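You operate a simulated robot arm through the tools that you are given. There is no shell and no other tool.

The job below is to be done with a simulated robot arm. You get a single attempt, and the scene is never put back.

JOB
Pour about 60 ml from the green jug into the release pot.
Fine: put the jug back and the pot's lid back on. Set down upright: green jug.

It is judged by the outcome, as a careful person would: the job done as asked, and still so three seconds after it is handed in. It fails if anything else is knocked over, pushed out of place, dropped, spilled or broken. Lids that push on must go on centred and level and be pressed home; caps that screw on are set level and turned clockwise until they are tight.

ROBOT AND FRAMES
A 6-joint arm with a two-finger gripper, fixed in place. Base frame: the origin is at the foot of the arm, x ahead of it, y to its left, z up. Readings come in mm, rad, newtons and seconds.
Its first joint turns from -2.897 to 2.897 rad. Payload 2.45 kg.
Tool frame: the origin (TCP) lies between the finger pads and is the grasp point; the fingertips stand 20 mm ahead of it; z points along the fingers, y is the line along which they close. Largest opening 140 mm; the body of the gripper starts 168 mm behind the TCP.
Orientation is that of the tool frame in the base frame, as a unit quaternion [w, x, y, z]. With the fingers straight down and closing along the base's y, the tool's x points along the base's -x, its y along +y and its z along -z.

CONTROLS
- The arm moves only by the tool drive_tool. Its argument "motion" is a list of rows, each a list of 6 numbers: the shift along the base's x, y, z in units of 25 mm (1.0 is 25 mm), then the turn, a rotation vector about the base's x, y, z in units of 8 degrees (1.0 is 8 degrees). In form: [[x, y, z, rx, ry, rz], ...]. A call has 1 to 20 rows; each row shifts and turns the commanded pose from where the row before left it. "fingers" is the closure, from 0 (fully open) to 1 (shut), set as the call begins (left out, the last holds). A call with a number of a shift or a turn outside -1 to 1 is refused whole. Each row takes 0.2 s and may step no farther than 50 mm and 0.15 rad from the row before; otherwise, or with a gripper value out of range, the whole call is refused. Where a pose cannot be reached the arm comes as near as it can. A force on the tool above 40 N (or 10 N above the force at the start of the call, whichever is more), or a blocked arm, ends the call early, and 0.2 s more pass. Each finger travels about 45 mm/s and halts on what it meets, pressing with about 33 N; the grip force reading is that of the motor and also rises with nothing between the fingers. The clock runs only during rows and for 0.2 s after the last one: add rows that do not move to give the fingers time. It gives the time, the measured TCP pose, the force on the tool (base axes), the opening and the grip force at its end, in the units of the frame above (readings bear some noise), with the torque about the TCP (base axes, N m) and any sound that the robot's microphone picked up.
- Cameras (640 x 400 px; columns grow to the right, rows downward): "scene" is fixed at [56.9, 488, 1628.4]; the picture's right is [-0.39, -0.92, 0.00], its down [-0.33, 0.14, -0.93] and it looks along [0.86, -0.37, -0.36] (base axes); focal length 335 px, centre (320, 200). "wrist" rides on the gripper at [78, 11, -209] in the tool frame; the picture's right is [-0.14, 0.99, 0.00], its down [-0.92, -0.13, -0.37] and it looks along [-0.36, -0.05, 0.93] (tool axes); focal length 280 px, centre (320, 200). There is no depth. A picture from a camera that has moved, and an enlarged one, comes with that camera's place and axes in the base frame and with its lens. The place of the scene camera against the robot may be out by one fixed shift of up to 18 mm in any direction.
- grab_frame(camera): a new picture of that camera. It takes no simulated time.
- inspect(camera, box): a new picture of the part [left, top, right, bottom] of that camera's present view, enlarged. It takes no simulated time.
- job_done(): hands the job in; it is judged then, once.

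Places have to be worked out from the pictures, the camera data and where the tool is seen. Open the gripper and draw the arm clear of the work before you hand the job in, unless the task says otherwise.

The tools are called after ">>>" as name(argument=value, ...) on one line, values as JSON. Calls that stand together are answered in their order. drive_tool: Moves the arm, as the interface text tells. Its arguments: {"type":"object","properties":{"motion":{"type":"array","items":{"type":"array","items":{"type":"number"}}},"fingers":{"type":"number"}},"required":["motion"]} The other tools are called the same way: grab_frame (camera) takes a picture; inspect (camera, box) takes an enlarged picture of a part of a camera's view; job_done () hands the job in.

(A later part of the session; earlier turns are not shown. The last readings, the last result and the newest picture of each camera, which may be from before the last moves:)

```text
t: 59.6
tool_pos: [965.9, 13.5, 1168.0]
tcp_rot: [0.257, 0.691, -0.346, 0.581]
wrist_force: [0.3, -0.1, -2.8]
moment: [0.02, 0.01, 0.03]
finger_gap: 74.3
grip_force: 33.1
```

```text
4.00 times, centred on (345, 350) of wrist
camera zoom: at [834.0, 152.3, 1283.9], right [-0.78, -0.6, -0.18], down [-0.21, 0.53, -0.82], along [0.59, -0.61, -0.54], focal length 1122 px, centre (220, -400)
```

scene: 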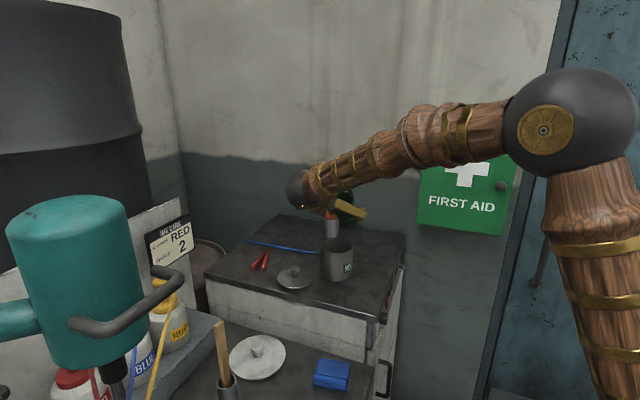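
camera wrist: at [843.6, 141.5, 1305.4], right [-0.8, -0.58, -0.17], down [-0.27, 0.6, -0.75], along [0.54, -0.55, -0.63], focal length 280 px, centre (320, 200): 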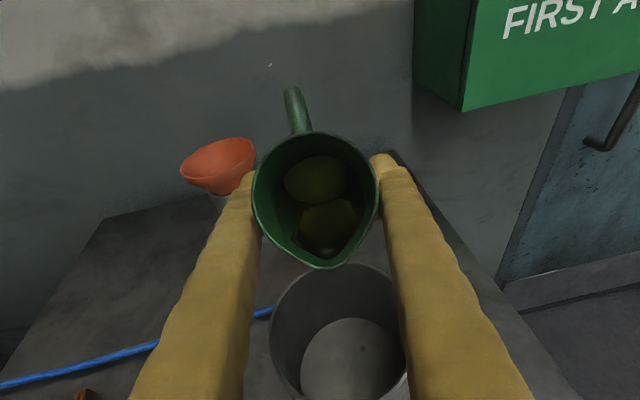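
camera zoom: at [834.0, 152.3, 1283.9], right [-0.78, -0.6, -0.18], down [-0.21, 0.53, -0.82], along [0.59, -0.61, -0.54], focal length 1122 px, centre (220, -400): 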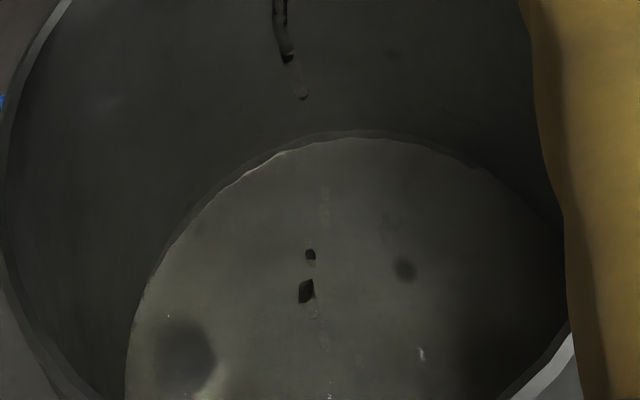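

A thin stream runs into the pot and a shallow layer now covers its floor. I step to 60° and hold, then look at the level.

>>> drive_tool(motion=[[0, 0, 0, 0, 0, 0], [0, 0, 0, 0, 0, 0], [0, 0, 0, -0.095, -0.081, 0], [0, 0, 0, 0, 0, 0], [0, 0, 0, 0, 0, 0], [0, 0, 0, 0, 0, 0], [0, 0, 0, 0, 0, 0], [0, 0, 0, 0, 0, 0], [0, 0, 0, 0, 0, 0]])

>>> inspect(camera="wrist", box=[250, 180, 420, 400])

>>> inspect(camera="wrist", box=[290, 300, 400, 400])

>>> inspect(camera="wrist", box=[250, 120, 390, 280])

```text
t: 61.6
tool_pos: [966.9, 13.1, 1167.3]
tcp_rot: [0.26, 0.685, -0.344, 0.587]
wrist_force: [0.8, -0.3, -3.5]
moment: [0.01, 0.02, 0.01]
finger_gap: 74.0
grip_force: 33.3
```

```text
1.82 times, centred on (335, 290) of wrist
camera zoom: at [832.7, 154.1, 1280.1], right [-0.78, -0.6, -0.18], down [-0.2, 0.51, -0.83], along [0.59, -0.61, -0.52], focal length 510 px, centre (293, 36)
```

zoom: 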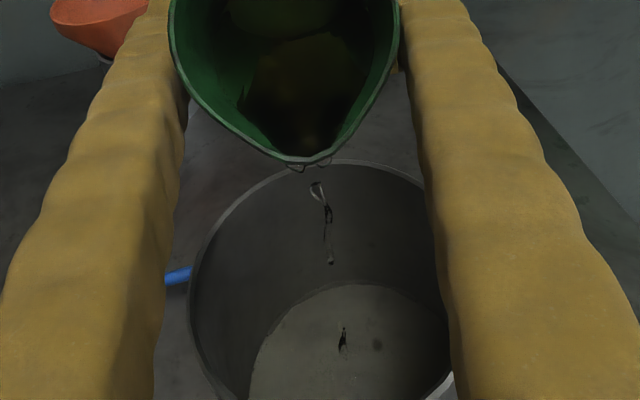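

```text
4.00 times, centred on (345, 350) of wrist
camera zoom: at [832.7, 154.1, 1280.1], right [-0.78, -0.6, -0.18], down [-0.2, 0.51, -0.83], along [0.59, -0.61, -0.52], focal length 1122 px, centre (220, -400)
```

zoom: 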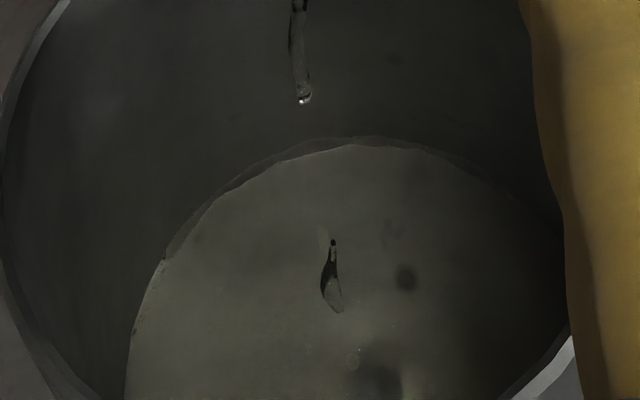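

```text
2.50 times, centred on (320, 200) of wrist
camera zoom: at [832.7, 154.1, 1280.1], right [-0.78, -0.6, -0.18], down [-0.2, 0.51, -0.83], along [0.59, -0.61, -0.52], focal length 701 px, centre (320, 200)
```

zoom: 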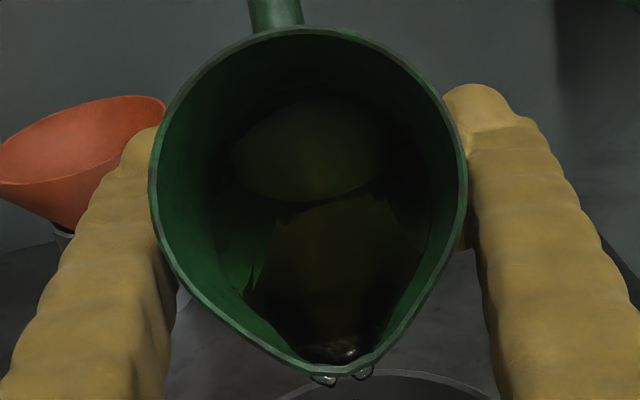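

A steady thin stream has been running; by my estimate the pot may already hold a good part of 60 ml. I tilt back to the 40° reference pose to stop the flow and compare the jug and pot levels with the reference views.

>>> drive_tool(motion=[[0, 0, 0, 0.19, 0.162, 0], [0, 0, 0, 0.19, 0.162, 0], [0, 0, 0, 0.19, 0.162, 0], [0, 0, 0, 0.19, 0.162, 0], [0, 0, 0, 0.19, 0.162, 0], [0, 0, 0, 0.19, 0.162, 0], [0, 0, 0, 0.19, 0.162, 0], [0, 0, 0, 0.19, 0.162, 0], [0, 0, 0, 0.19, 0.162, 0], [0, 0, 0, 0.19, 0.162, 0], [0, 0, 0, 0, 0, 0], [0, 0, 0, 0, 0, 0]])

>>> inspect(camera="wrist", box=[270, 250, 420, 400])

>>> inspect(camera="wrist", box=[275, 145, 365, 255])

>>> inspect(camera="wrist", box=[305, 280, 385, 350])

```text
t: 64.2
tool_pos: [966.4, 14.2, 1165.6]
tcp_rot: [0.204, 0.776, -0.387, 0.455]
wrist_force: [-0.5, 0.8, -4.0]
moment: [0.04, 0.02, -0.02]
finger_gap: 74.0
grip_force: 32.8
```

```text
2.67 times, centred on (345, 325) of wrist
camera zoom: at [865.7, 115.6, 1338.4], right [-0.82, -0.55, -0.15], down [-0.36, 0.71, -0.61], along [0.44, -0.44, -0.78], focal length 748 px, centre (253, -133)
```

zoom: 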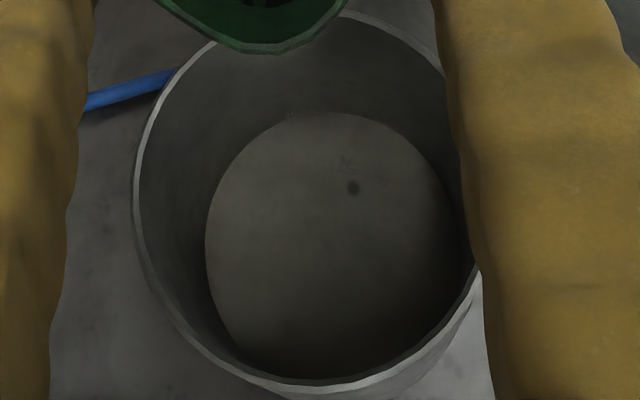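

```text
3.64 times, centred on (320, 200) of wrist
camera zoom: at [865.7, 115.6, 1338.4], right [-0.82, -0.55, -0.15], down [-0.36, 0.71, -0.61], along [0.44, -0.44, -0.78], focal length 1020 px, centre (320, 200)
```

zoom: 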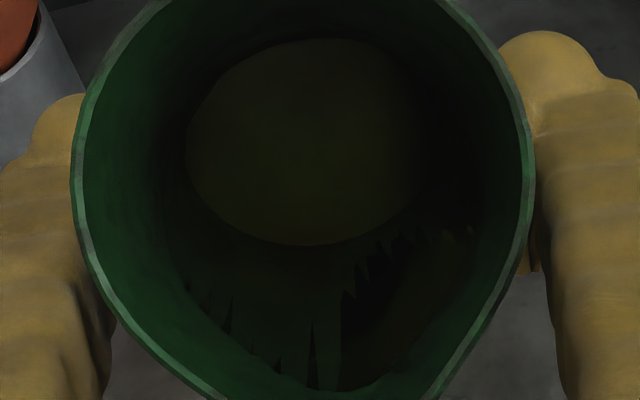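

```text
5.71 times, centred on (345, 315) of wrist
camera zoom: at [865.7, 115.6, 1338.4], right [-0.82, -0.55, -0.15], down [-0.36, 0.71, -0.61], along [0.44, -0.44, -0.78], focal length 1602 px, centre (177, -457)
```

zoom: 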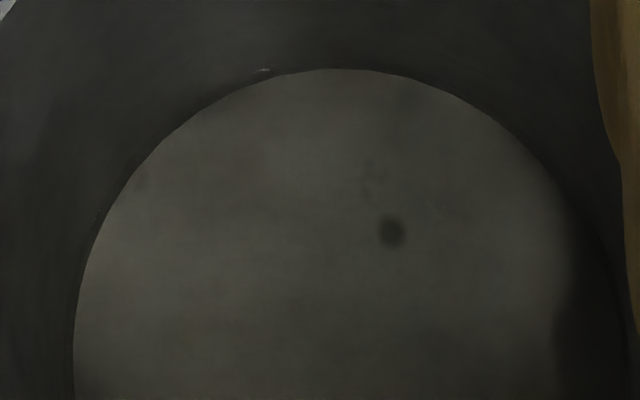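

The views may still be affected by sloshing. I wait another second and look again at both.

>>> drive_tool(motion=[[0, 0, 0, 0, 0, 0], [0, 0, 0, 0, 0, 0], [0, 0, 0, 0, 0, 0], [0, 0, 0, 0, 0, 0], [0, 0, 0, 0, 0, 0], [0, 0, 0, 0, 0, 0]])

>>> inspect(camera="wrist", box=[275, 145, 365, 255])

>>> inspect(camera="wrist", box=[270, 250, 420, 400])

>>> inspect(camera="wrist", box=[305, 285, 365, 335])

```text
t: 65.6
tool_pos: [965.3, 13.1, 1165.6]
tcp_rot: [0.204, 0.776, -0.387, 0.455]
wrist_force: [0.9, 0.5, -3.3]
moment: [0.03, 0.03, 0.01]
finger_gap: 73.7
grip_force: 32.7
```

```text
3.64 times, centred on (320, 200) of wrist
camera zoom: at [865.7, 115.6, 1338.4], right [-0.82, -0.55, -0.15], down [-0.36, 0.71, -0.61], along [0.44, -0.44, -0.78], focal length 1020 px, centre (320, 200)
```

zoom: 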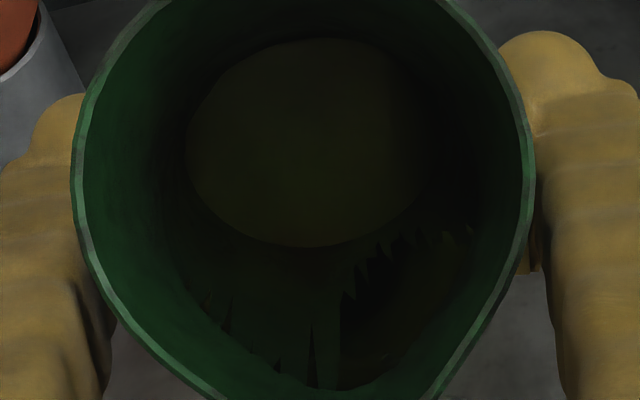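

```text
2.67 times, centred on (345, 325) of wrist
camera zoom: at [865.7, 115.6, 1338.4], right [-0.82, -0.55, -0.15], down [-0.36, 0.71, -0.61], along [0.44, -0.44, -0.78], focal length 748 px, centre (253, -133)
```

zoom: 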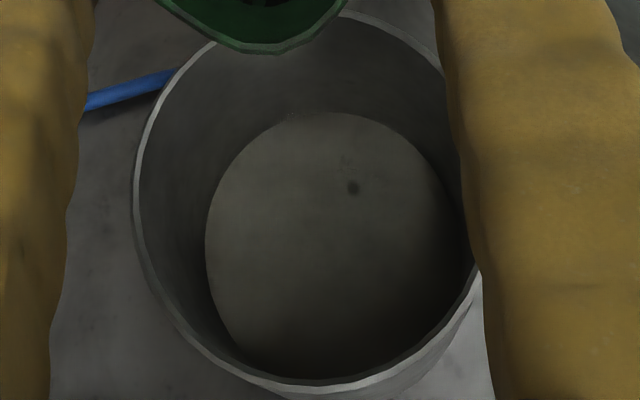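

```text
8.00 times, centred on (335, 310) of wrist
camera zoom: at [865.7, 115.6, 1338.4], right [-0.82, -0.55, -0.15], down [-0.36, 0.71, -0.61], along [0.44, -0.44, -0.78], focal length 2243 px, centre (200, -680)
```

zoom: 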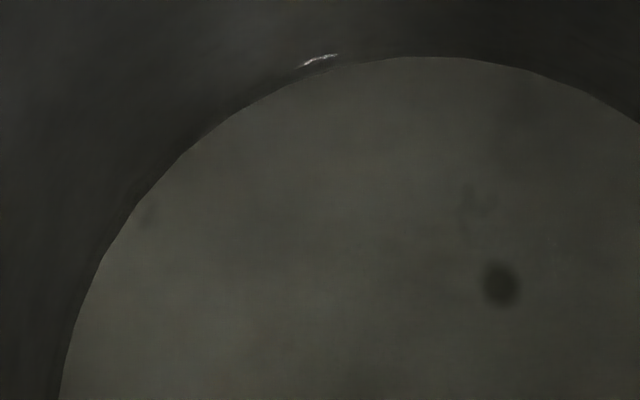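

The jug's surface looks different; I zoom at the lip-side wall of the jug and take the full wrist picture.

>>> inspect(camera="wrist", box=[290, 205, 360, 265])

>>> grab_frame(camera="wrist")

>>> inspect(camera="wrist", box=[240, 120, 390, 280])

```text
6.67 times, centred on (325, 235) of wrist
camera zoom: at [865.7, 115.6, 1338.4], right [-0.82, -0.55, -0.15], down [-0.36, 0.71, -0.61], along [0.44, -0.44, -0.78], focal length 1869 px, centre (287, -33)
```

zoom: 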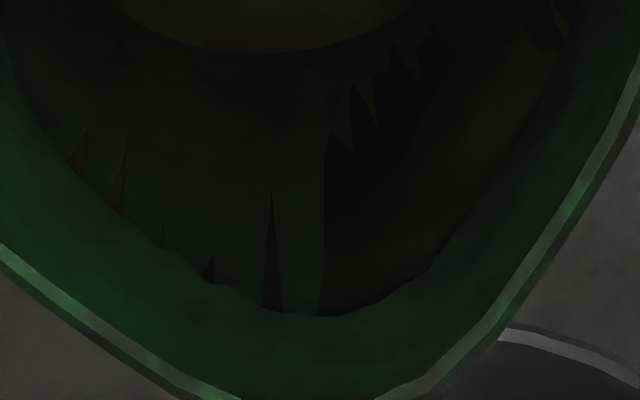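

```text
taken
camera wrist: at [865.7, 115.6, 1338.4], right [-0.82, -0.55, -0.15], down [-0.36, 0.71, -0.61], along [0.44, -0.44, -0.78], focal length 280 px, centre (320, 200)
```

wrist: 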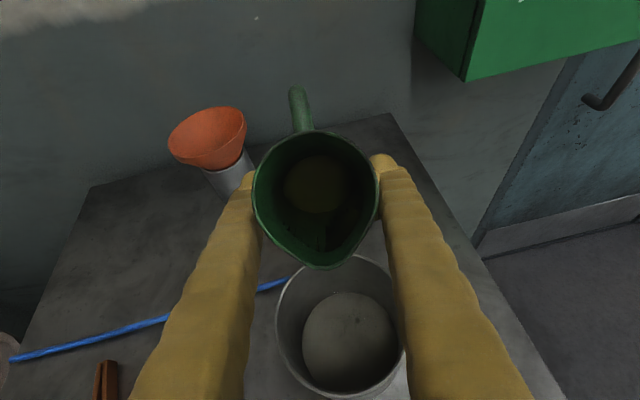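

```text
2.50 times, centred on (315, 200) of wrist
camera zoom: at [865.7, 115.6, 1338.4], right [-0.82, -0.55, -0.15], down [-0.36, 0.71, -0.61], along [0.44, -0.44, -0.78], focal length 701 px, centre (332, 200)
```

zoom: 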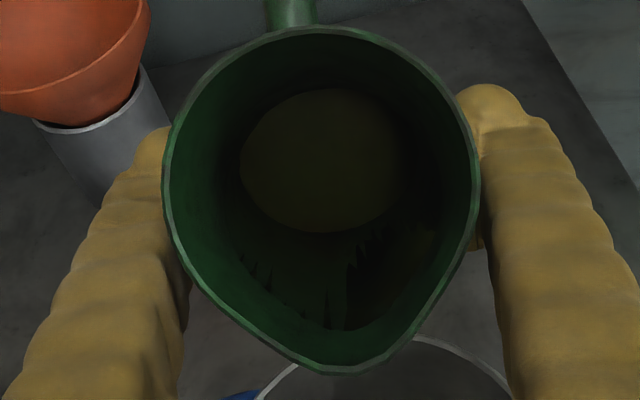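

The contact line on the lip-side wall looks unusually high, perhaps a wet film still draining. I wait two more seconds and compare.

>>> drive_tool(motion=[[0, 0, 0, 0, 0, 0], [0, 0, 0, 0, 0, 0], [0, 0, 0, 0, 0, 0], [0, 0, 0, 0, 0, 0], [0, 0, 0, 0, 0, 0], [0, 0, 0, 0, 0, 0], [0, 0, 0, 0, 0, 0], [0, 0, 0, 0, 0, 0], [0, 0, 0, 0, 0, 0], [0, 0, 0, 0, 0, 0]])

>>> inspect(camera="wrist", box=[290, 205, 360, 265])

>>> inspect(camera="wrist", box=[275, 145, 365, 255])

```text
t: 67.8
tool_pos: [965.5, 12.6, 1167.0]
tcp_rot: [0.205, 0.775, -0.388, 0.455]
wrist_force: [0.5, 0.0, -3.1]
moment: [-0.02, 0.04, 0.0]
finger_gap: 73.4
grip_force: 32.7
```

```text
6.67 times, centred on (325, 235) of wrist
camera zoom: at [865.7, 115.7, 1338.4], right [-0.82, -0.55, -0.15], down [-0.36, 0.71, -0.61], along [0.44, -0.44, -0.78], focal length 1869 px, centre (287, -33)
```

zoom: 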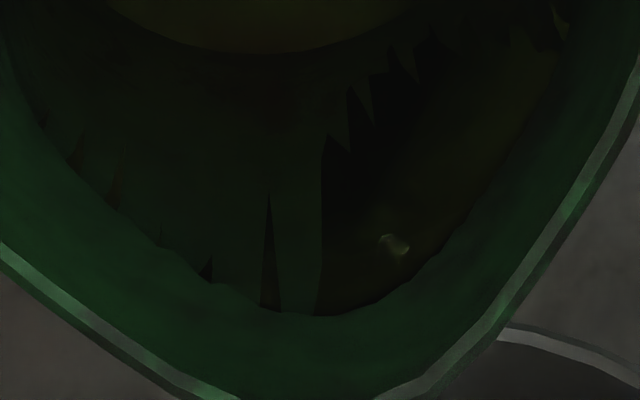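

```text
3.64 times, centred on (320, 200) of wrist
camera zoom: at [865.7, 115.7, 1338.4], right [-0.82, -0.55, -0.15], down [-0.36, 0.71, -0.61], along [0.44, -0.44, -0.78], focal length 1020 px, centre (320, 200)
```

zoom: 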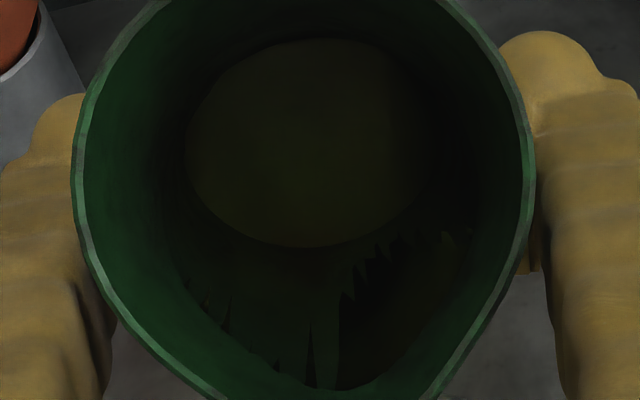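

The surface is steady, so the drained amount is best judged by tilt: flow began at 55.5°, and by the jug's geometry (bore ≈67 mm, lip ≈41 mm out, 117 mm deep) 60 ml is out when the flow stops at about 62.3°. I go back to 60°, and hold.

>>> drive_tool(motion=[[0, 0, 0, -0.19, -0.162, 0], [0, 0, 0, -0.19, -0.162, 0], [0, 0, 0, -0.19, -0.162, 0], [0, 0, 0, -0.19, -0.162, 0], [0, 0, 0, -0.19, -0.162, 0], [0, 0, 0, -0.19, -0.162, 0], [0, 0, 0, -0.19, -0.162, 0], [0, 0, 0, -0.19, -0.162, 0], [0, 0, 0, 0, 0, 0]])

>>> inspect(camera="wrist", box=[250, 180, 420, 400])

>>> inspect(camera="wrist", box=[280, 200, 370, 280])

```text
t: 69.8
tool_pos: [965.6, 13.3, 1166.7]
tcp_rot: [0.249, 0.705, -0.354, 0.561]
wrist_force: [0.1, 0.0, -2.9]
moment: [0.07, 0.03, -0.02]
finger_gap: 73.7
grip_force: 32.9
```

```text
1.82 times, centred on (335, 290) of wrist
camera zoom: at [837.4, 147.7, 1293.0], right [-0.79, -0.59, -0.18], down [-0.24, 0.56, -0.8], along [0.57, -0.59, -0.58], focal length 510 px, centre (293, 36)
```

zoom: 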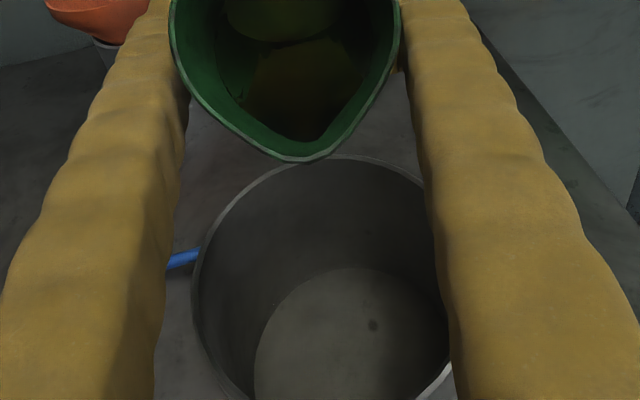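

```text
5.00 times, centred on (325, 240) of wrist
camera zoom: at [837.4, 147.7, 1293.0], right [-0.79, -0.59, -0.18], down [-0.24, 0.56, -0.8], along [0.57, -0.59, -0.58], focal length 1402 px, centre (295, 0)
```

zoom: 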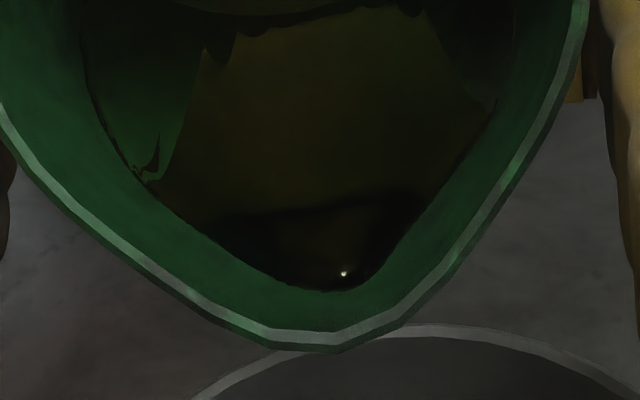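

At 56° the surface now sits about 10 mm below the lip, meaning roughly 37 ml has left — in line with the geometric estimate. I go back to 60° and then 61°, holding to let it run.

>>> drive_tool(motion=[[0, 0, 0, -0.19, -0.162, 0], [0, 0, 0, -0.19, -0.162, 0], [0, 0, 0, 0, 0, 0], [0, 0, 0, 0, 0, 0], [0, 0, 0, -0.095, -0.081, 0], [0, 0, 0, 0, 0, 0], [0, 0, 0, 0, 0, 0], [0, 0, 0, 0, 0, 0], [0, 0, 0, 0, 0, 0], [0, 0, 0, 0, 0, 0]])

>>> inspect(camera="wrist", box=[250, 180, 420, 400])

>>> inspect(camera="wrist", box=[280, 200, 370, 280])

```text
t: 72.0
tool_pos: [964.3, 12.5, 1167.0]
tcp_rot: [0.263, 0.68, -0.342, 0.593]
wrist_force: [-0.7, 0.1, -4.0]
moment: [0.02, 0.06, -0.01]
finger_gap: 73.6
grip_force: 33.4
```

```text
1.82 times, centred on (335, 290) of wrist
camera zoom: at [831.0, 155.0, 1276.4], right [-0.78, -0.6, -0.18], down [-0.19, 0.5, -0.84], along [0.6, -0.62, -0.51], focal length 510 px, centre (293, 36)
```

zoom: 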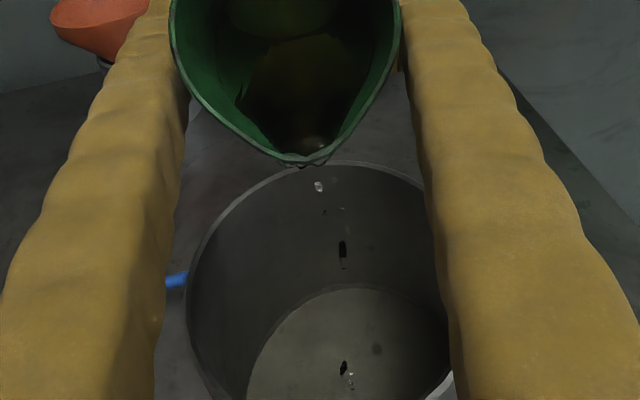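

```text
5.00 times, centred on (325, 240) of wrist
camera zoom: at [831.0, 155.0, 1276.4], right [-0.78, -0.6, -0.18], down [-0.19, 0.5, -0.84], along [0.6, -0.62, -0.51], focal length 1402 px, centre (295, 0)
```

zoom: 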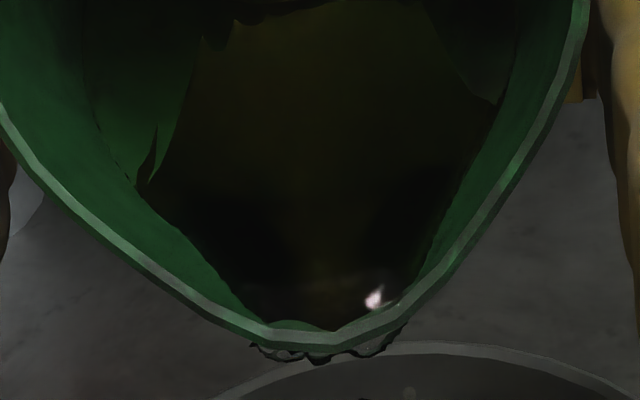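

Drops run again at 61°, landing in the middle of the pot. I hold, then add another degree and hold.

>>> drive_tool(motion=[[0, 0, 0, 0, 0, 0], [0, 0, 0, 0, 0, 0], [0, 0, 0, 0, 0, 0], [0, 0, 0, -0.095, -0.081, 0], [0, 0, 0, 0, 0, 0], [0, 0, 0, 0, 0, 0], [0, 0, 0, 0, 0, 0], [0, 0, 0, 0, 0, 0], [0, 0, 0, 0, 0, 0], [0, 0, 0, 0, 0, 0], [0, 0, 0, 0, 0, 0]])

>>> inspect(camera="wrist", box=[250, 180, 420, 400])

>>> inspect(camera="wrist", box=[280, 200, 370, 280])

```text
t: 74.4
tool_pos: [966.0, 12.7, 1166.7]
tcp_rot: [0.265, 0.675, -0.339, 0.599]
wrist_force: [-0.4, -0.1, -3.0]
moment: [0.01, 0.03, 0.01]
finger_gap: 73.2
grip_force: 32.8
```

```text
1.82 times, centred on (335, 290) of wrist
camera zoom: at [829.7, 156.4, 1273.1], right [-0.78, -0.6, -0.18], down [-0.18, 0.49, -0.85], along [0.6, -0.63, -0.49], focal length 510 px, centre (293, 36)
```

zoom: 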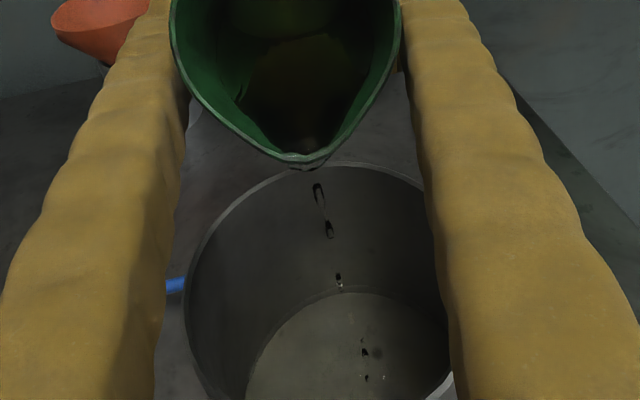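

```text
5.00 times, centred on (325, 240) of wrist
camera zoom: at [829.7, 156.4, 1273.1], right [-0.78, -0.6, -0.18], down [-0.18, 0.49, -0.85], along [0.6, -0.63, -0.49], focal length 1402 px, centre (295, 0)
```

zoom: 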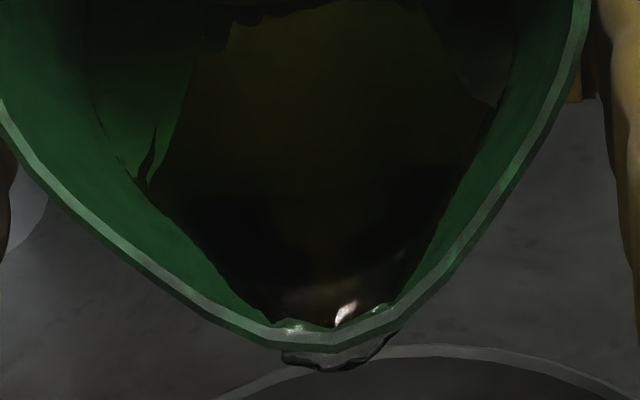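

The flow continues thinly at 62°. I hold a bit more than a second to let it come near equilibrium, then tilt back to 56° to re-measure the surface against the lip.

>>> drive_tool(motion=[[0, 0, 0, 0, 0, 0], [0, 0, 0, 0, 0, 0], [0, 0, 0, 0, 0, 0], [0, 0, 0, 0, 0, 0], [0, 0, 0, 0, 0, 0]])

>>> inspect(camera="wrist", box=[250, 180, 420, 400])

>>> drive_tool(motion=[[0, 0, 0, 0.19, 0.162, 0], [0, 0, 0, 0.19, 0.162, 0], [0, 0, 0, 0.19, 0.162, 0], [0, 0, 0, 0, 0, 0], [0, 0, 0, 0, 0, 0], [0, 0, 0, 0, 0, 0], [0, 0, 0, 0, 0, 0], [0, 0, 0, 0, 0, 0]])

>>> inspect(camera="wrist", box=[280, 200, 370, 280])

>>> inspect(camera="wrist", box=[250, 180, 420, 400])

```text
t: 75.6
tool_pos: [965.3, 12.9, 1166.3]
tcp_rot: [0.265, 0.675, -0.34, 0.599]
wrist_force: [-0.4, -0.7, -2.3]
moment: [-0.01, 0.04, 0.03]
finger_gap: 72.9
grip_force: 33.3
```

```text
1.82 times, centred on (335, 290) of wrist
camera zoom: at [829.7, 156.4, 1273.1], right [-0.78, -0.6, -0.18], down [-0.18, 0.49, -0.85], along [0.6, -0.63, -0.49], focal length 510 px, centre (293, 36)
```

zoom: 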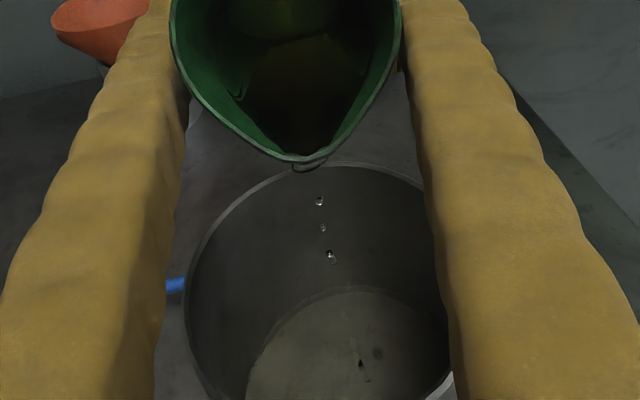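

```text
t: 77.4
tool_pos: [965.7, 13.3, 1166.2]
tcp_rot: [0.249, 0.705, -0.353, 0.562]
wrist_force: [0.1, 0.1, -3.1]
moment: [0.03, 0.01, -0.02]
finger_gap: 73.1
grip_force: 33.7
```

```text
5.00 times, centred on (325, 240) of wrist
camera zoom: at [837.5, 147.4, 1292.2], right [-0.79, -0.59, -0.18], down [-0.24, 0.56, -0.8], along [0.57, -0.59, -0.58], focal length 1402 px, centre (295, 0)
```

zoom: 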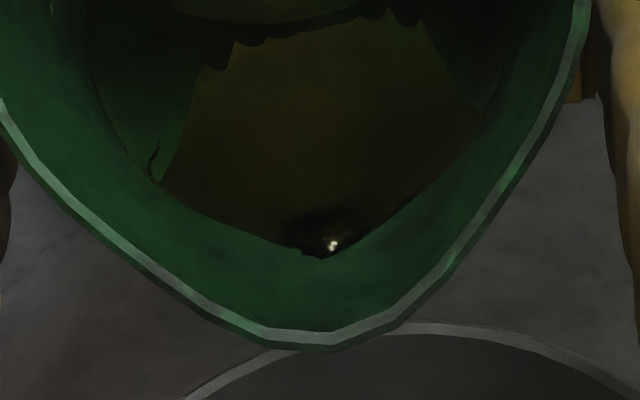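

```text
1.82 times, centred on (335, 290) of wrist
camera zoom: at [837.5, 147.4, 1292.2], right [-0.79, -0.59, -0.18], down [-0.24, 0.56, -0.8], along [0.57, -0.59, -0.58], focal length 510 px, centre (293, 36)
```

zoom: 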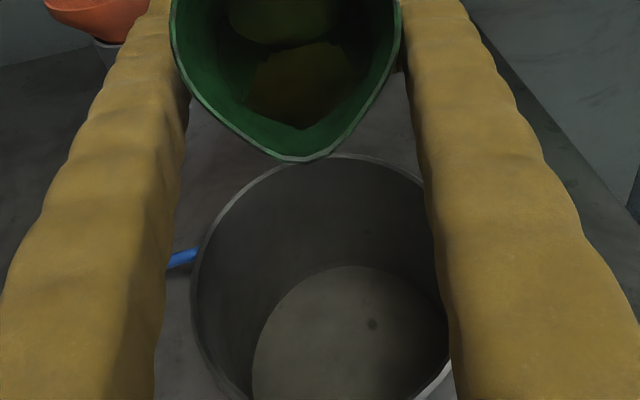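

By the contact-line measurement at 56° (before / after), roughly 53 ml has been poured, and the tilt estimate agrees (~55 ml). I add a brief pour at 62.5° for the last 5 ml or so, then tilt straight back to 40°.

>>> drive_tool(motion=[[0, 0, 0, -0.19, -0.162, 0], [0, 0, 0, -0.19, -0.162, 0], [0, 0, 0, -0.19, -0.162, 0], [0, 0, 0, -0.0475, -0.0405, 0], [0, 0, 0, 0, 0, 0], [0, 0, 0, 0, 0, 0], [0, 0, 0, 0, 0, 0], [0, 0, 0, 0, 0, 0], [0, 0, 0, 0, 0, 0], [0, 0, 0, 0.0475, 0.0405, 0], [0, 0, 0, 0.19, 0.162, 0], [0, 0, 0, 0.19, 0.162, 0], [0, 0, 0, 0.19, 0.162, 0], [0, 0, 0, 0, 0, 0], [0, 0, 0, 0, 0, 0], [0, 0, 0, 0, 0, 0], [0, 0, 0, 0, 0, 0], [0, 0, 0, 0, 0, 0]])

>>> inspect(camera="wrist", box=[280, 200, 370, 280])

>>> inspect(camera="wrist", box=[250, 180, 420, 400])

```text
t: 81.2
tool_pos: [966.0, 13.6, 1166.9]
tcp_rot: [0.249, 0.705, -0.353, 0.562]
wrist_force: [0.6, 0.0, -3.5]
moment: [0.03, -0.01, -0.03]
finger_gap: 73.1
grip_force: 33.6
```

```text
5.00 times, centred on (325, 240) of wrist
camera zoom: at [837.7, 147.3, 1292.7], right [-0.79, -0.59, -0.18], down [-0.24, 0.56, -0.8], along [0.57, -0.59, -0.58], focal length 1402 px, centre (295, 0)
```

zoom: 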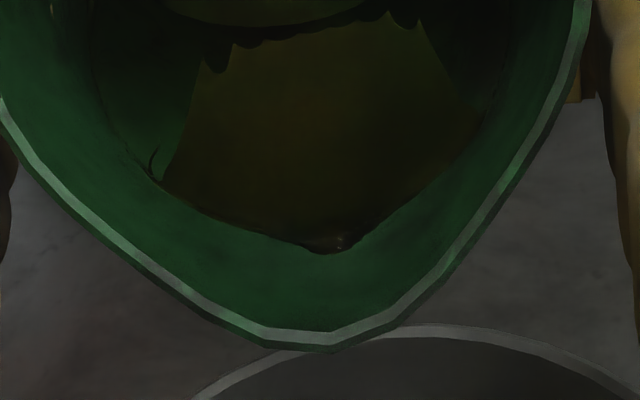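

```text
1.82 times, centred on (335, 290) of wrist
camera zoom: at [837.7, 147.3, 1292.7], right [-0.79, -0.59, -0.18], down [-0.24, 0.56, -0.8], along [0.57, -0.59, -0.58], focal length 510 px, centre (293, 36)
```

zoom: 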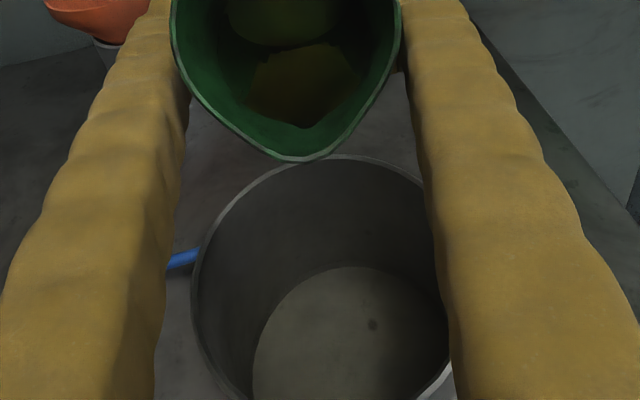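

The surface is now slightly lower at the lip: about 57 ml out by the same measure. I check the pot's layer as an independent measure before deciding.

>>> inspect(camera="wrist", box=[300, 300, 400, 400])

>>> inspect(camera="wrist", box=[310, 310, 360, 350])

```text
4.00 times, centred on (350, 350) of wrist
camera zoom: at [837.7, 147.3, 1292.7], right [-0.79, -0.59, -0.18], down [-0.24, 0.56, -0.8], along [0.57, -0.59, -0.58], focal length 1122 px, centre (200, -400)
```

zoom: 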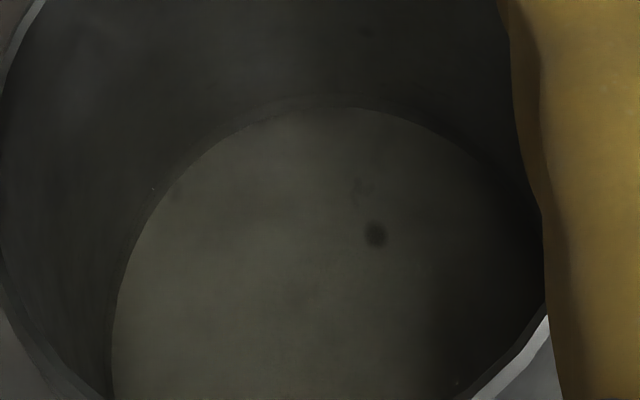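

```text
10.00 times, centred on (335, 330) of wrist
camera zoom: at [837.7, 147.3, 1292.7], right [-0.79, -0.59, -0.18], down [-0.24, 0.56, -0.8], along [0.57, -0.59, -0.58], focal length 2804 px, centre (170, -1100)
```

zoom: 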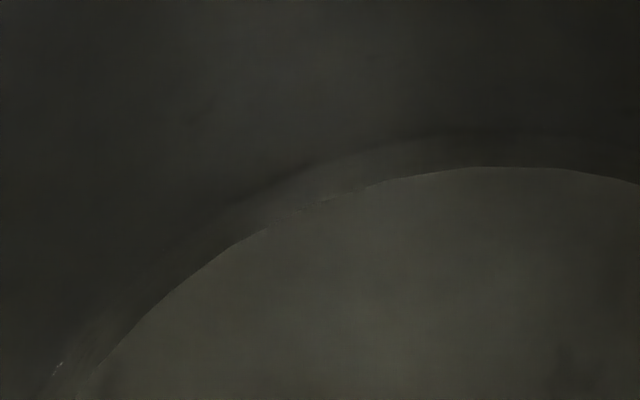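

The pot's contact line stands about 7 mm above its floor (bore ≈104 mm), i.e. about 59 ml, matching the jug-side estimate of ~57 ml. The pour is done; I tilt back to 40°, let drips fall, raise clear of the pot rim and bring the jug upright over the pot.

>>> drive_tool(motion=[[0, 0, 0, 0.38, 0.3243, 0], [0, 0, 0, 0.38, 0.3243, 0], [0, 0, 0, 0.38, 0.3243, 0], [0, 0, 0, 0.38, 0.3243, 0], [0, 0, 0, 0, 0, 0], [0, 0, 0.3, 0, 0, 0], [0, 0, 0.4, 0, 0, 0], [0, 0, 0.4, 0, 0, 0], [0, 0, 0.3, 0, 0, 0], [0, 0, 0, 0, 0, 0]])

>>> grab_frame(camera="wrist")

>>> drive_tool(motion=[[0, 0, 0, 0.19, 0.162, 0], [0, 0, 0, 0.19, 0.162, 0], [0, 0, 0, 0.38, 0.3243, 0], [0, 0, 0, 0.38, 0.3243, 0], [0, 0, 0, 0.38, 0.3243, 0], [0, 0, 0, 0.38, 0.3243, 0], [0, 0, 0, 0.38, 0.3243, 0], [0, 0, 0, 0.38, 0.3243, 0], [0, 0, 0, 0.38, 0.3243, 0], [0, 0, 0, 0.38, 0.3243, 0], [0, 0, 0, 0.19, 0.162, 0], [0, 0, 0, 0.19, 0.162, 0], [0, 0, 0, 0, 0, 0], [0, 0, 0, 0, 0, 0]])

>>> grab_frame(camera="wrist")

>>> inspect(camera="scene", box=[260, 130, 440, 310])

```text
t: 83.4
tool_pos: [965.2, 12.7, 1201.9]
tcp_rot: [0.204, 0.776, -0.386, 0.455]
wrist_force: [0.2, -0.1, -3.5]
moment: [0.05, 0.03, 0.02]
finger_gap: 73.1
grip_force: 32.6
```

```text
taken
camera wrist: at [864.6, 115.7, 1374.0], right [-0.82, -0.55, -0.15], down [-0.36, 0.71, -0.61], along [0.44, -0.44, -0.78], focal length 280 px, centre (320, 200)
```

wrist: 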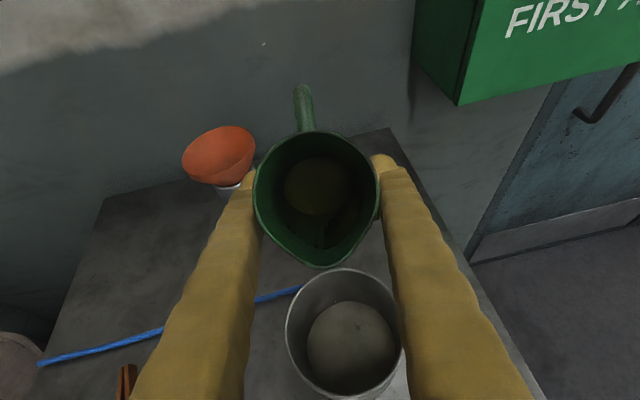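

```text
t: 86.4
tool_pos: [965.9, 12.7, 1201.4]
tcp_rot: [0.076, 0.883, -0.437, 0.155]
wrist_force: [-1.2, 0.3, -3.6]
moment: [0.01, 0.03, -0.01]
finger_gap: 73.0
grip_force: 32.7
```

```text
taken
camera wrist: at [958.2, 6.8, 1424.3], right [-0.87, -0.5, -0.05], down [-0.5, 0.87, 0.03], along [0.03, 0.05, -1.0], focal length 280 px, centre (320, 200)
```

wrist: 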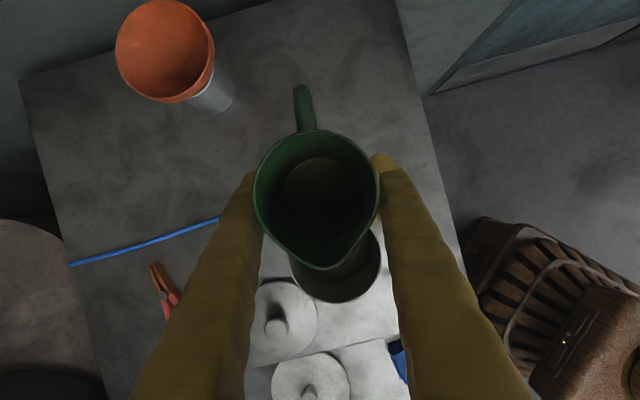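

```text
2.22 times, centred on (350, 220) of scene
camera zoom: at [56.9, 488.0, 1628.4], right [-0.39, -0.92, 0.0], down [-0.33, 0.14, -0.93], along [0.86, -0.37, -0.36], focal length 744 px, centre (253, 156)
```

zoom: 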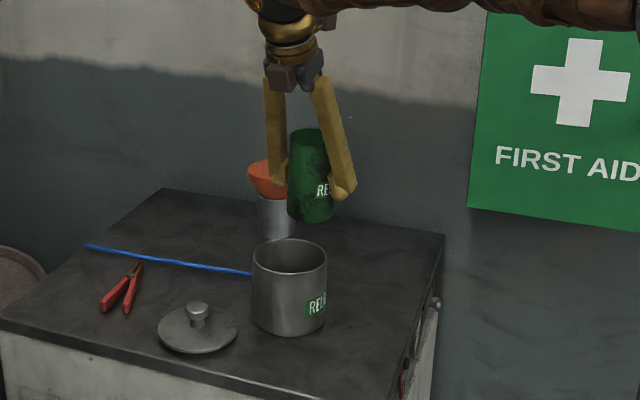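

The jug is upright again and unspilled, slightly turned in the grip but at the same height. I carry it back over its original spot.

>>> drive_tool(motion=[[0.16, -0.3, 0, 0, 0, 0], [0.24, -0.45, 0, 0, 0, 0], [0.32, -0.6, 0, 0, 0, 0], [0.32, -0.6, 0, 0, 0, 0], [0.32, -0.6, 0, 0, 0, 0], [0.32, -0.6, 0, 0, 0, 0], [0.24, -0.45, 0, 0, 0, 0], [0.16, -0.3, 0, 0, 0, 0], [0, 0, 0, 0, 0, 0], [0, 0, -0.5, 0, 0, 0], [0, 0, -0.8, 0, 0, 0], [0, 0, -0.8, 0, 0, 0], [0, 0, -0.8, 0, 0, 0], [0, 0, -0.8, 0, 0, 0], [0, 0, -0.7, 0, 0, 0], [0, 0, -0.5, 0, 0, 0], [0, 0, -0.3, 0, 0, 0], [0, 0, 0, 0, 0, 0]])

>>> grab_frame(camera="wrist")

>>> inspect(camera="scene", box=[290, 160, 420, 290])

```text
t: 90.2
tool_pos: [1018.7, -85.2, 1072.0]
tcp_rot: [0.076, 0.882, -0.437, 0.156]
wrist_force: [-0.8, -0.7, -1.9]
moment: [0.01, 0.03, 0.01]
finger_gap: 72.8
grip_force: 33.4
```

```text
taken
camera wrist: at [1010.1, -90.7, 1294.3], right [-0.87, -0.5, -0.05], down [-0.5, 0.87, 0.03], along [0.03, 0.05, -1.0], focal length 280 px, centre (320, 200)
```

wrist: 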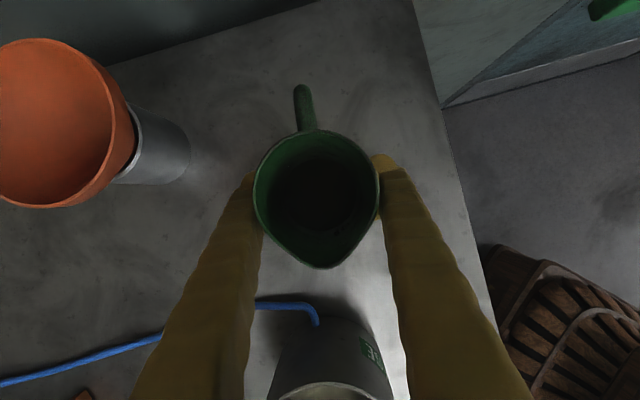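

```text
3.08 times, centred on (355, 225) of scene
camera zoom: at [56.9, 488.0, 1628.4], right [-0.39, -0.92, 0.0], down [-0.33, 0.14, -0.93], along [0.86, -0.37, -0.36], focal length 1030 px, centre (212, 123)
```

zoom: 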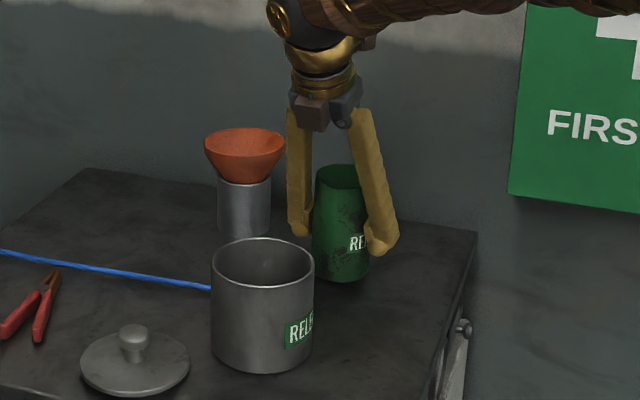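

The jug is over its spot, about 12 mm above the bench. I lower the last bit in small steps until the bench takes the weight.

>>> drive_tool(motion=[[0, 0, -0.15, 0, 0, 0], [0, 0, -0.15, 0, 0, 0], [0, 0, -0.1, 0, 0, 0], [0, 0, 0, 0, 0, 0]])

>>> drive_tool(motion=[[0, 0, -0.06, 0, 0, 0], [0, 0, 0, 0, 0, 0]])

```text
t: 91.2
tool_pos: [1018.0, -83.2, 1061.7]
tcp_rot: [0.077, 0.883, -0.437, 0.154]
wrist_force: [-0.2, -0.1, -3.0]
moment: [0.0, 0.01, 0.01]
finger_gap: 73.1
grip_force: 33.2
```

```text
t: 91.8
tool_pos: [1018.0, -84.2, 1059.8]
tcp_rot: [0.076, 0.883, -0.437, 0.156]
wrist_force: [-0.4, 0.6, 0.0]
moment: [-0.08, 0.07, -0.06]
finger_gap: 73.3
grip_force: 32.8
```

The force went from -3 N to about 0, so the bench is taking the weight. One more millimetre down to seat it, then I look before releasing.

>>> drive_tool(motion=[[0, 0, -0.03, 0, 0, 0], [0, 0, 0, 0, 0, 0]])

>>> inspect(camera="scene", box=[330, 190, 400, 260])

```text
t: 92.4
tool_pos: [1017.5, -85.5, 1060.5]
tcp_rot: [0.076, 0.882, -0.437, 0.156]
wrist_force: [2.5, -2.2, 9.0]
moment: [-0.44, 0.09, 0.03]
finger_gap: 72.8
grip_force: 32.6
```

```text
5.71 times, centred on (365, 225) of scene
camera zoom: at [56.9, 488.0, 1628.4], right [-0.39, -0.92, 0.0], down [-0.33, 0.14, -0.93], along [0.86, -0.37, -0.36], focal length 1913 px, centre (63, 57)
```

zoom: 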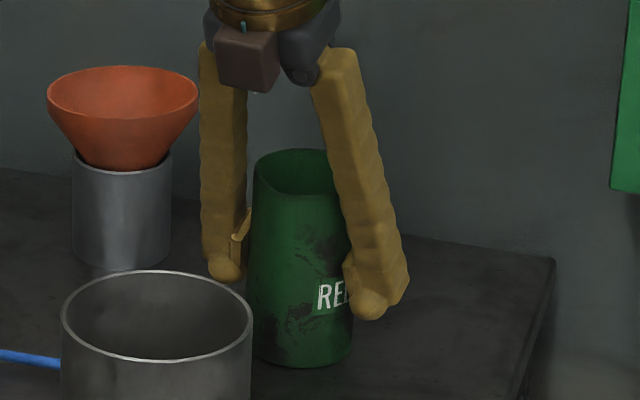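

The jug stands on the bench (contact +9 N, leaning at most a degree or two in the grip). I ease the press slightly and open the fingers.

>>> drive_tool(motion=[[0, 0, 0.03, 0, 0, 0], [0, 0, 0, 0, 0, 0]])

>>> drive_tool(motion=[[0, 0, 0, 0, 0, 0], [0, 0, 0, 0, 0, 0], [0, 0, 0, 0, 0, 0], [0, 0, 0, 0, 0, 0], [0, 0, 0, 0, 0, 0]], fingers=0.1)

>>> grab_frame(camera="wrist")

>>> inspect(camera="scene", box=[330, 190, 400, 260])

```text
t: 93.0
tool_pos: [1017.9, -84.3, 1060.2]
tcp_rot: [0.077, 0.883, -0.437, 0.155]
wrist_force: [1.7, 0.4, 3.4]
moment: [-0.16, -0.03, 0.05]
finger_gap: 72.6
grip_force: 32.8
```

```text
t: 94.2
tool_pos: [1017.2, -84.7, 1060.0]
tcp_rot: [0.078, 0.882, -0.438, 0.155]
wrist_force: [-0.7, 0.6, -0.6]
moment: [-0.01, 0.02, -0.01]
finger_gap: 125.9
grip_force: 0.1
```

```text
taken
camera wrist: at [1010.5, -90.7, 1283.0], right [-0.87, -0.5, -0.05], down [-0.5, 0.87, 0.03], along [0.03, 0.05, -1.0], focal length 280 px, centre (320, 200)
```

wrist: 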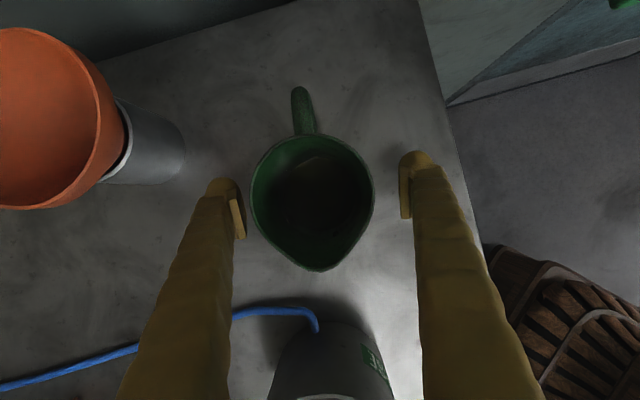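

```text
5.71 times, centred on (365, 225) of scene
camera zoom: at [56.9, 488.0, 1628.4], right [-0.39, -0.92, 0.0], down [-0.33, 0.14, -0.93], along [0.86, -0.37, -0.36], focal length 1913 px, centre (63, 57)
```

zoom: 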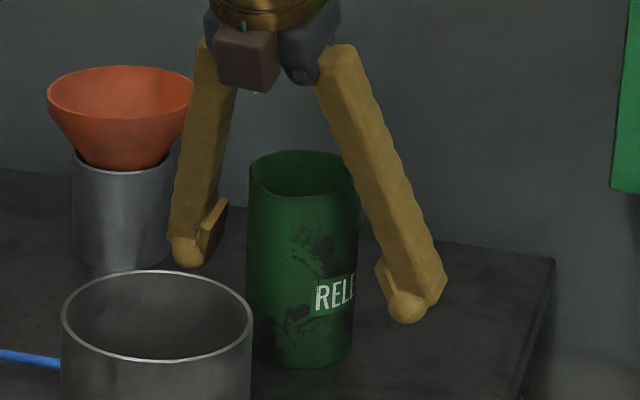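

The jug stands upright on its spot, free of the fingers. I rise straight up, well clear of it.

>>> drive_tool(motion=[[0, 0, 0.4, 0, 0, 0], [0, 0, 0.8, 0, 0, 0], [0, 0, 1, 0, 0, 0], [0, 0, 1, 0, 0, 0], [0, 0, 1, 0, 0, 0], [0, 0, 1, 0, 0, 0], [0, 0, 1, 0, 0, 0], [0, 0, 1, 0, 0, 0], [0, 0, 1, 0, 0, 0], [0, 0, 0, 0, 0, 0]], fingers=0.0)

>>> grab_frame(camera="wrist")

>>> inspect(camera="wrist", box=[270, 150, 390, 330])

>>> inspect(camera="scene", box=[220, 170, 420, 310])

```text
t: 96.4
tool_pos: [1017.9, -82.9, 1265.7]
tcp_rot: [0.077, 0.883, -0.437, 0.155]
wrist_force: [0.8, 0.1, -0.2]
moment: [-0.02, -0.03, 0.02]
finger_gap: 140.1
grip_force: 0.0
```

```text
taken
camera wrist: at [1009.4, -90.8, 1489.2], right [-0.87, -0.5, -0.05], down [-0.5, 0.87, 0.03], along [0.03, 0.05, -1.0], focal length 280 px, centre (320, 200)
```

wrist: 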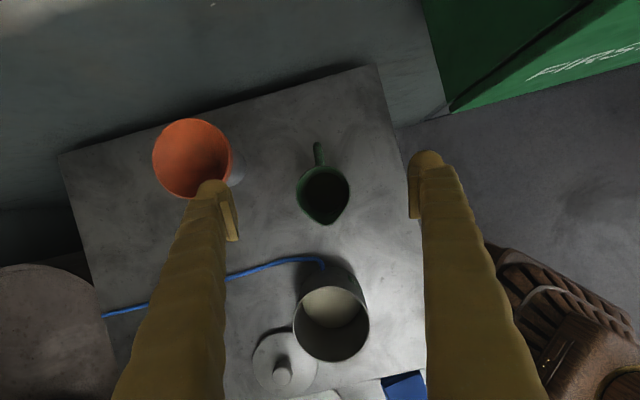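

```text
2.22 times, centred on (330, 240) of wrist
camera zoom: at [1009.4, -90.8, 1489.2], right [-0.87, -0.5, -0.05], down [-0.5, 0.87, 0.03], along [0.03, 0.05, -1.0], focal length 623 px, centre (298, 111)
```

zoom: 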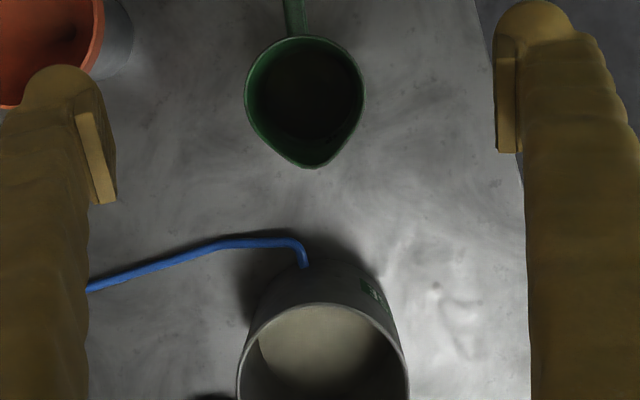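

```text
2.86 times, centred on (320, 240) of scene
camera zoom: at [56.9, 488.0, 1628.4], right [-0.39, -0.92, 0.0], down [-0.33, 0.14, -0.93], along [0.86, -0.37, -0.36], focal length 956 px, centre (320, 86)
```

zoom: 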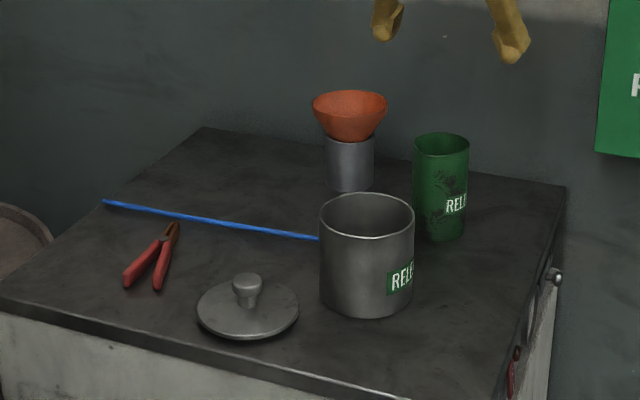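

Everything stands in place and no spill shows on the bench. I back off, level the tool and undo the yaw, so I can fetch the lid the same way I set it down.

>>> drive_tool(motion=[[-1, 0.5, 0.5, 0, 0, 0], [-1, 0.5, 0.5, 0, 0, 0], [-1, 0.5, 0.5, 0, 0, 0], [-1, 0.5, 0, 0.66, 0.506, 0], [-1, 0.5, 0, 0.66, 0.506, 0], [-1, 0.5, 0, 0.66, 0.506, 0], [0, 0, 0, 0, 0, -1], [0, 0, 0, 0, 0, -1], [0, 0, 0, 0, 0, -1], [0, 0, 0, 0, 0, -1], [0, 0, 0, 0, 0, -1], [0, 0, 0, 0, 0, -1], [0, 0, 0, 0, 0, -1], [0, 0, 0, 0, 0, -0.92], [0, 0, 0, 0, 0, 0]])

>>> drive_tool(motion=[[0, 0, 0, 0, 0, -1], [0, 0, 0, 0, 0, -1], [0, 0, 0, 0, 0, -1], [0, 0, 0, 0, 0, -1], [0, 0, 0, 0, 0, -1], [0, 0, 0, 0, 0, -1], [0, 0, 0, 0, 0, -1], [0, 0, 0, 0, 0, -1], [0, 0, 0, 0, 0, 0]])

>>> grab_frame(camera="wrist")

```text
t: 99.6
tool_pos: [867.2, -9.4, 1304.8]
tcp_rot: [0.0, -0.528, 0.849, 0.001]
wrist_force: [0.4, -0.3, 0.5]
moment: [0.01, 0.0, 0.0]
finger_gap: 139.8
grip_force: 0.0
```

```text
t: 101.6
tool_pos: [867.4, -9.6, 1302.5]
tcp_rot: [0.0, 0.001, 1.0, 0.0]
wrist_force: [-0.4, -0.1, 0.5]
moment: [0.01, -0.03, 0.01]
finger_gap: 140.1
grip_force: 0.1
```

```text
taken
camera wrist: at [789.5, 3.3, 1511.5], right [0.14, 0.99, 0.0], down [0.92, -0.13, 0.37], along [0.36, -0.05, -0.93], focal length 280 px, centre (320, 200)
```

wrist: 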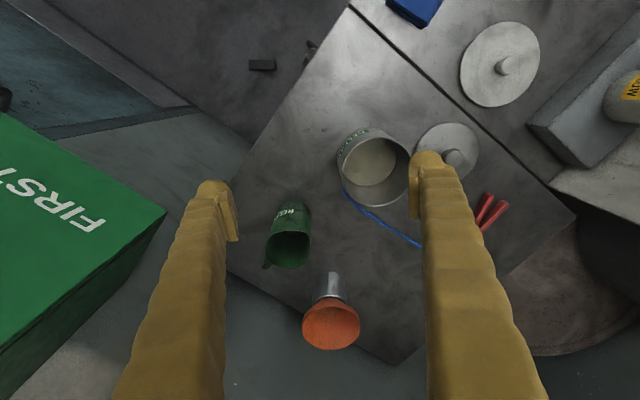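

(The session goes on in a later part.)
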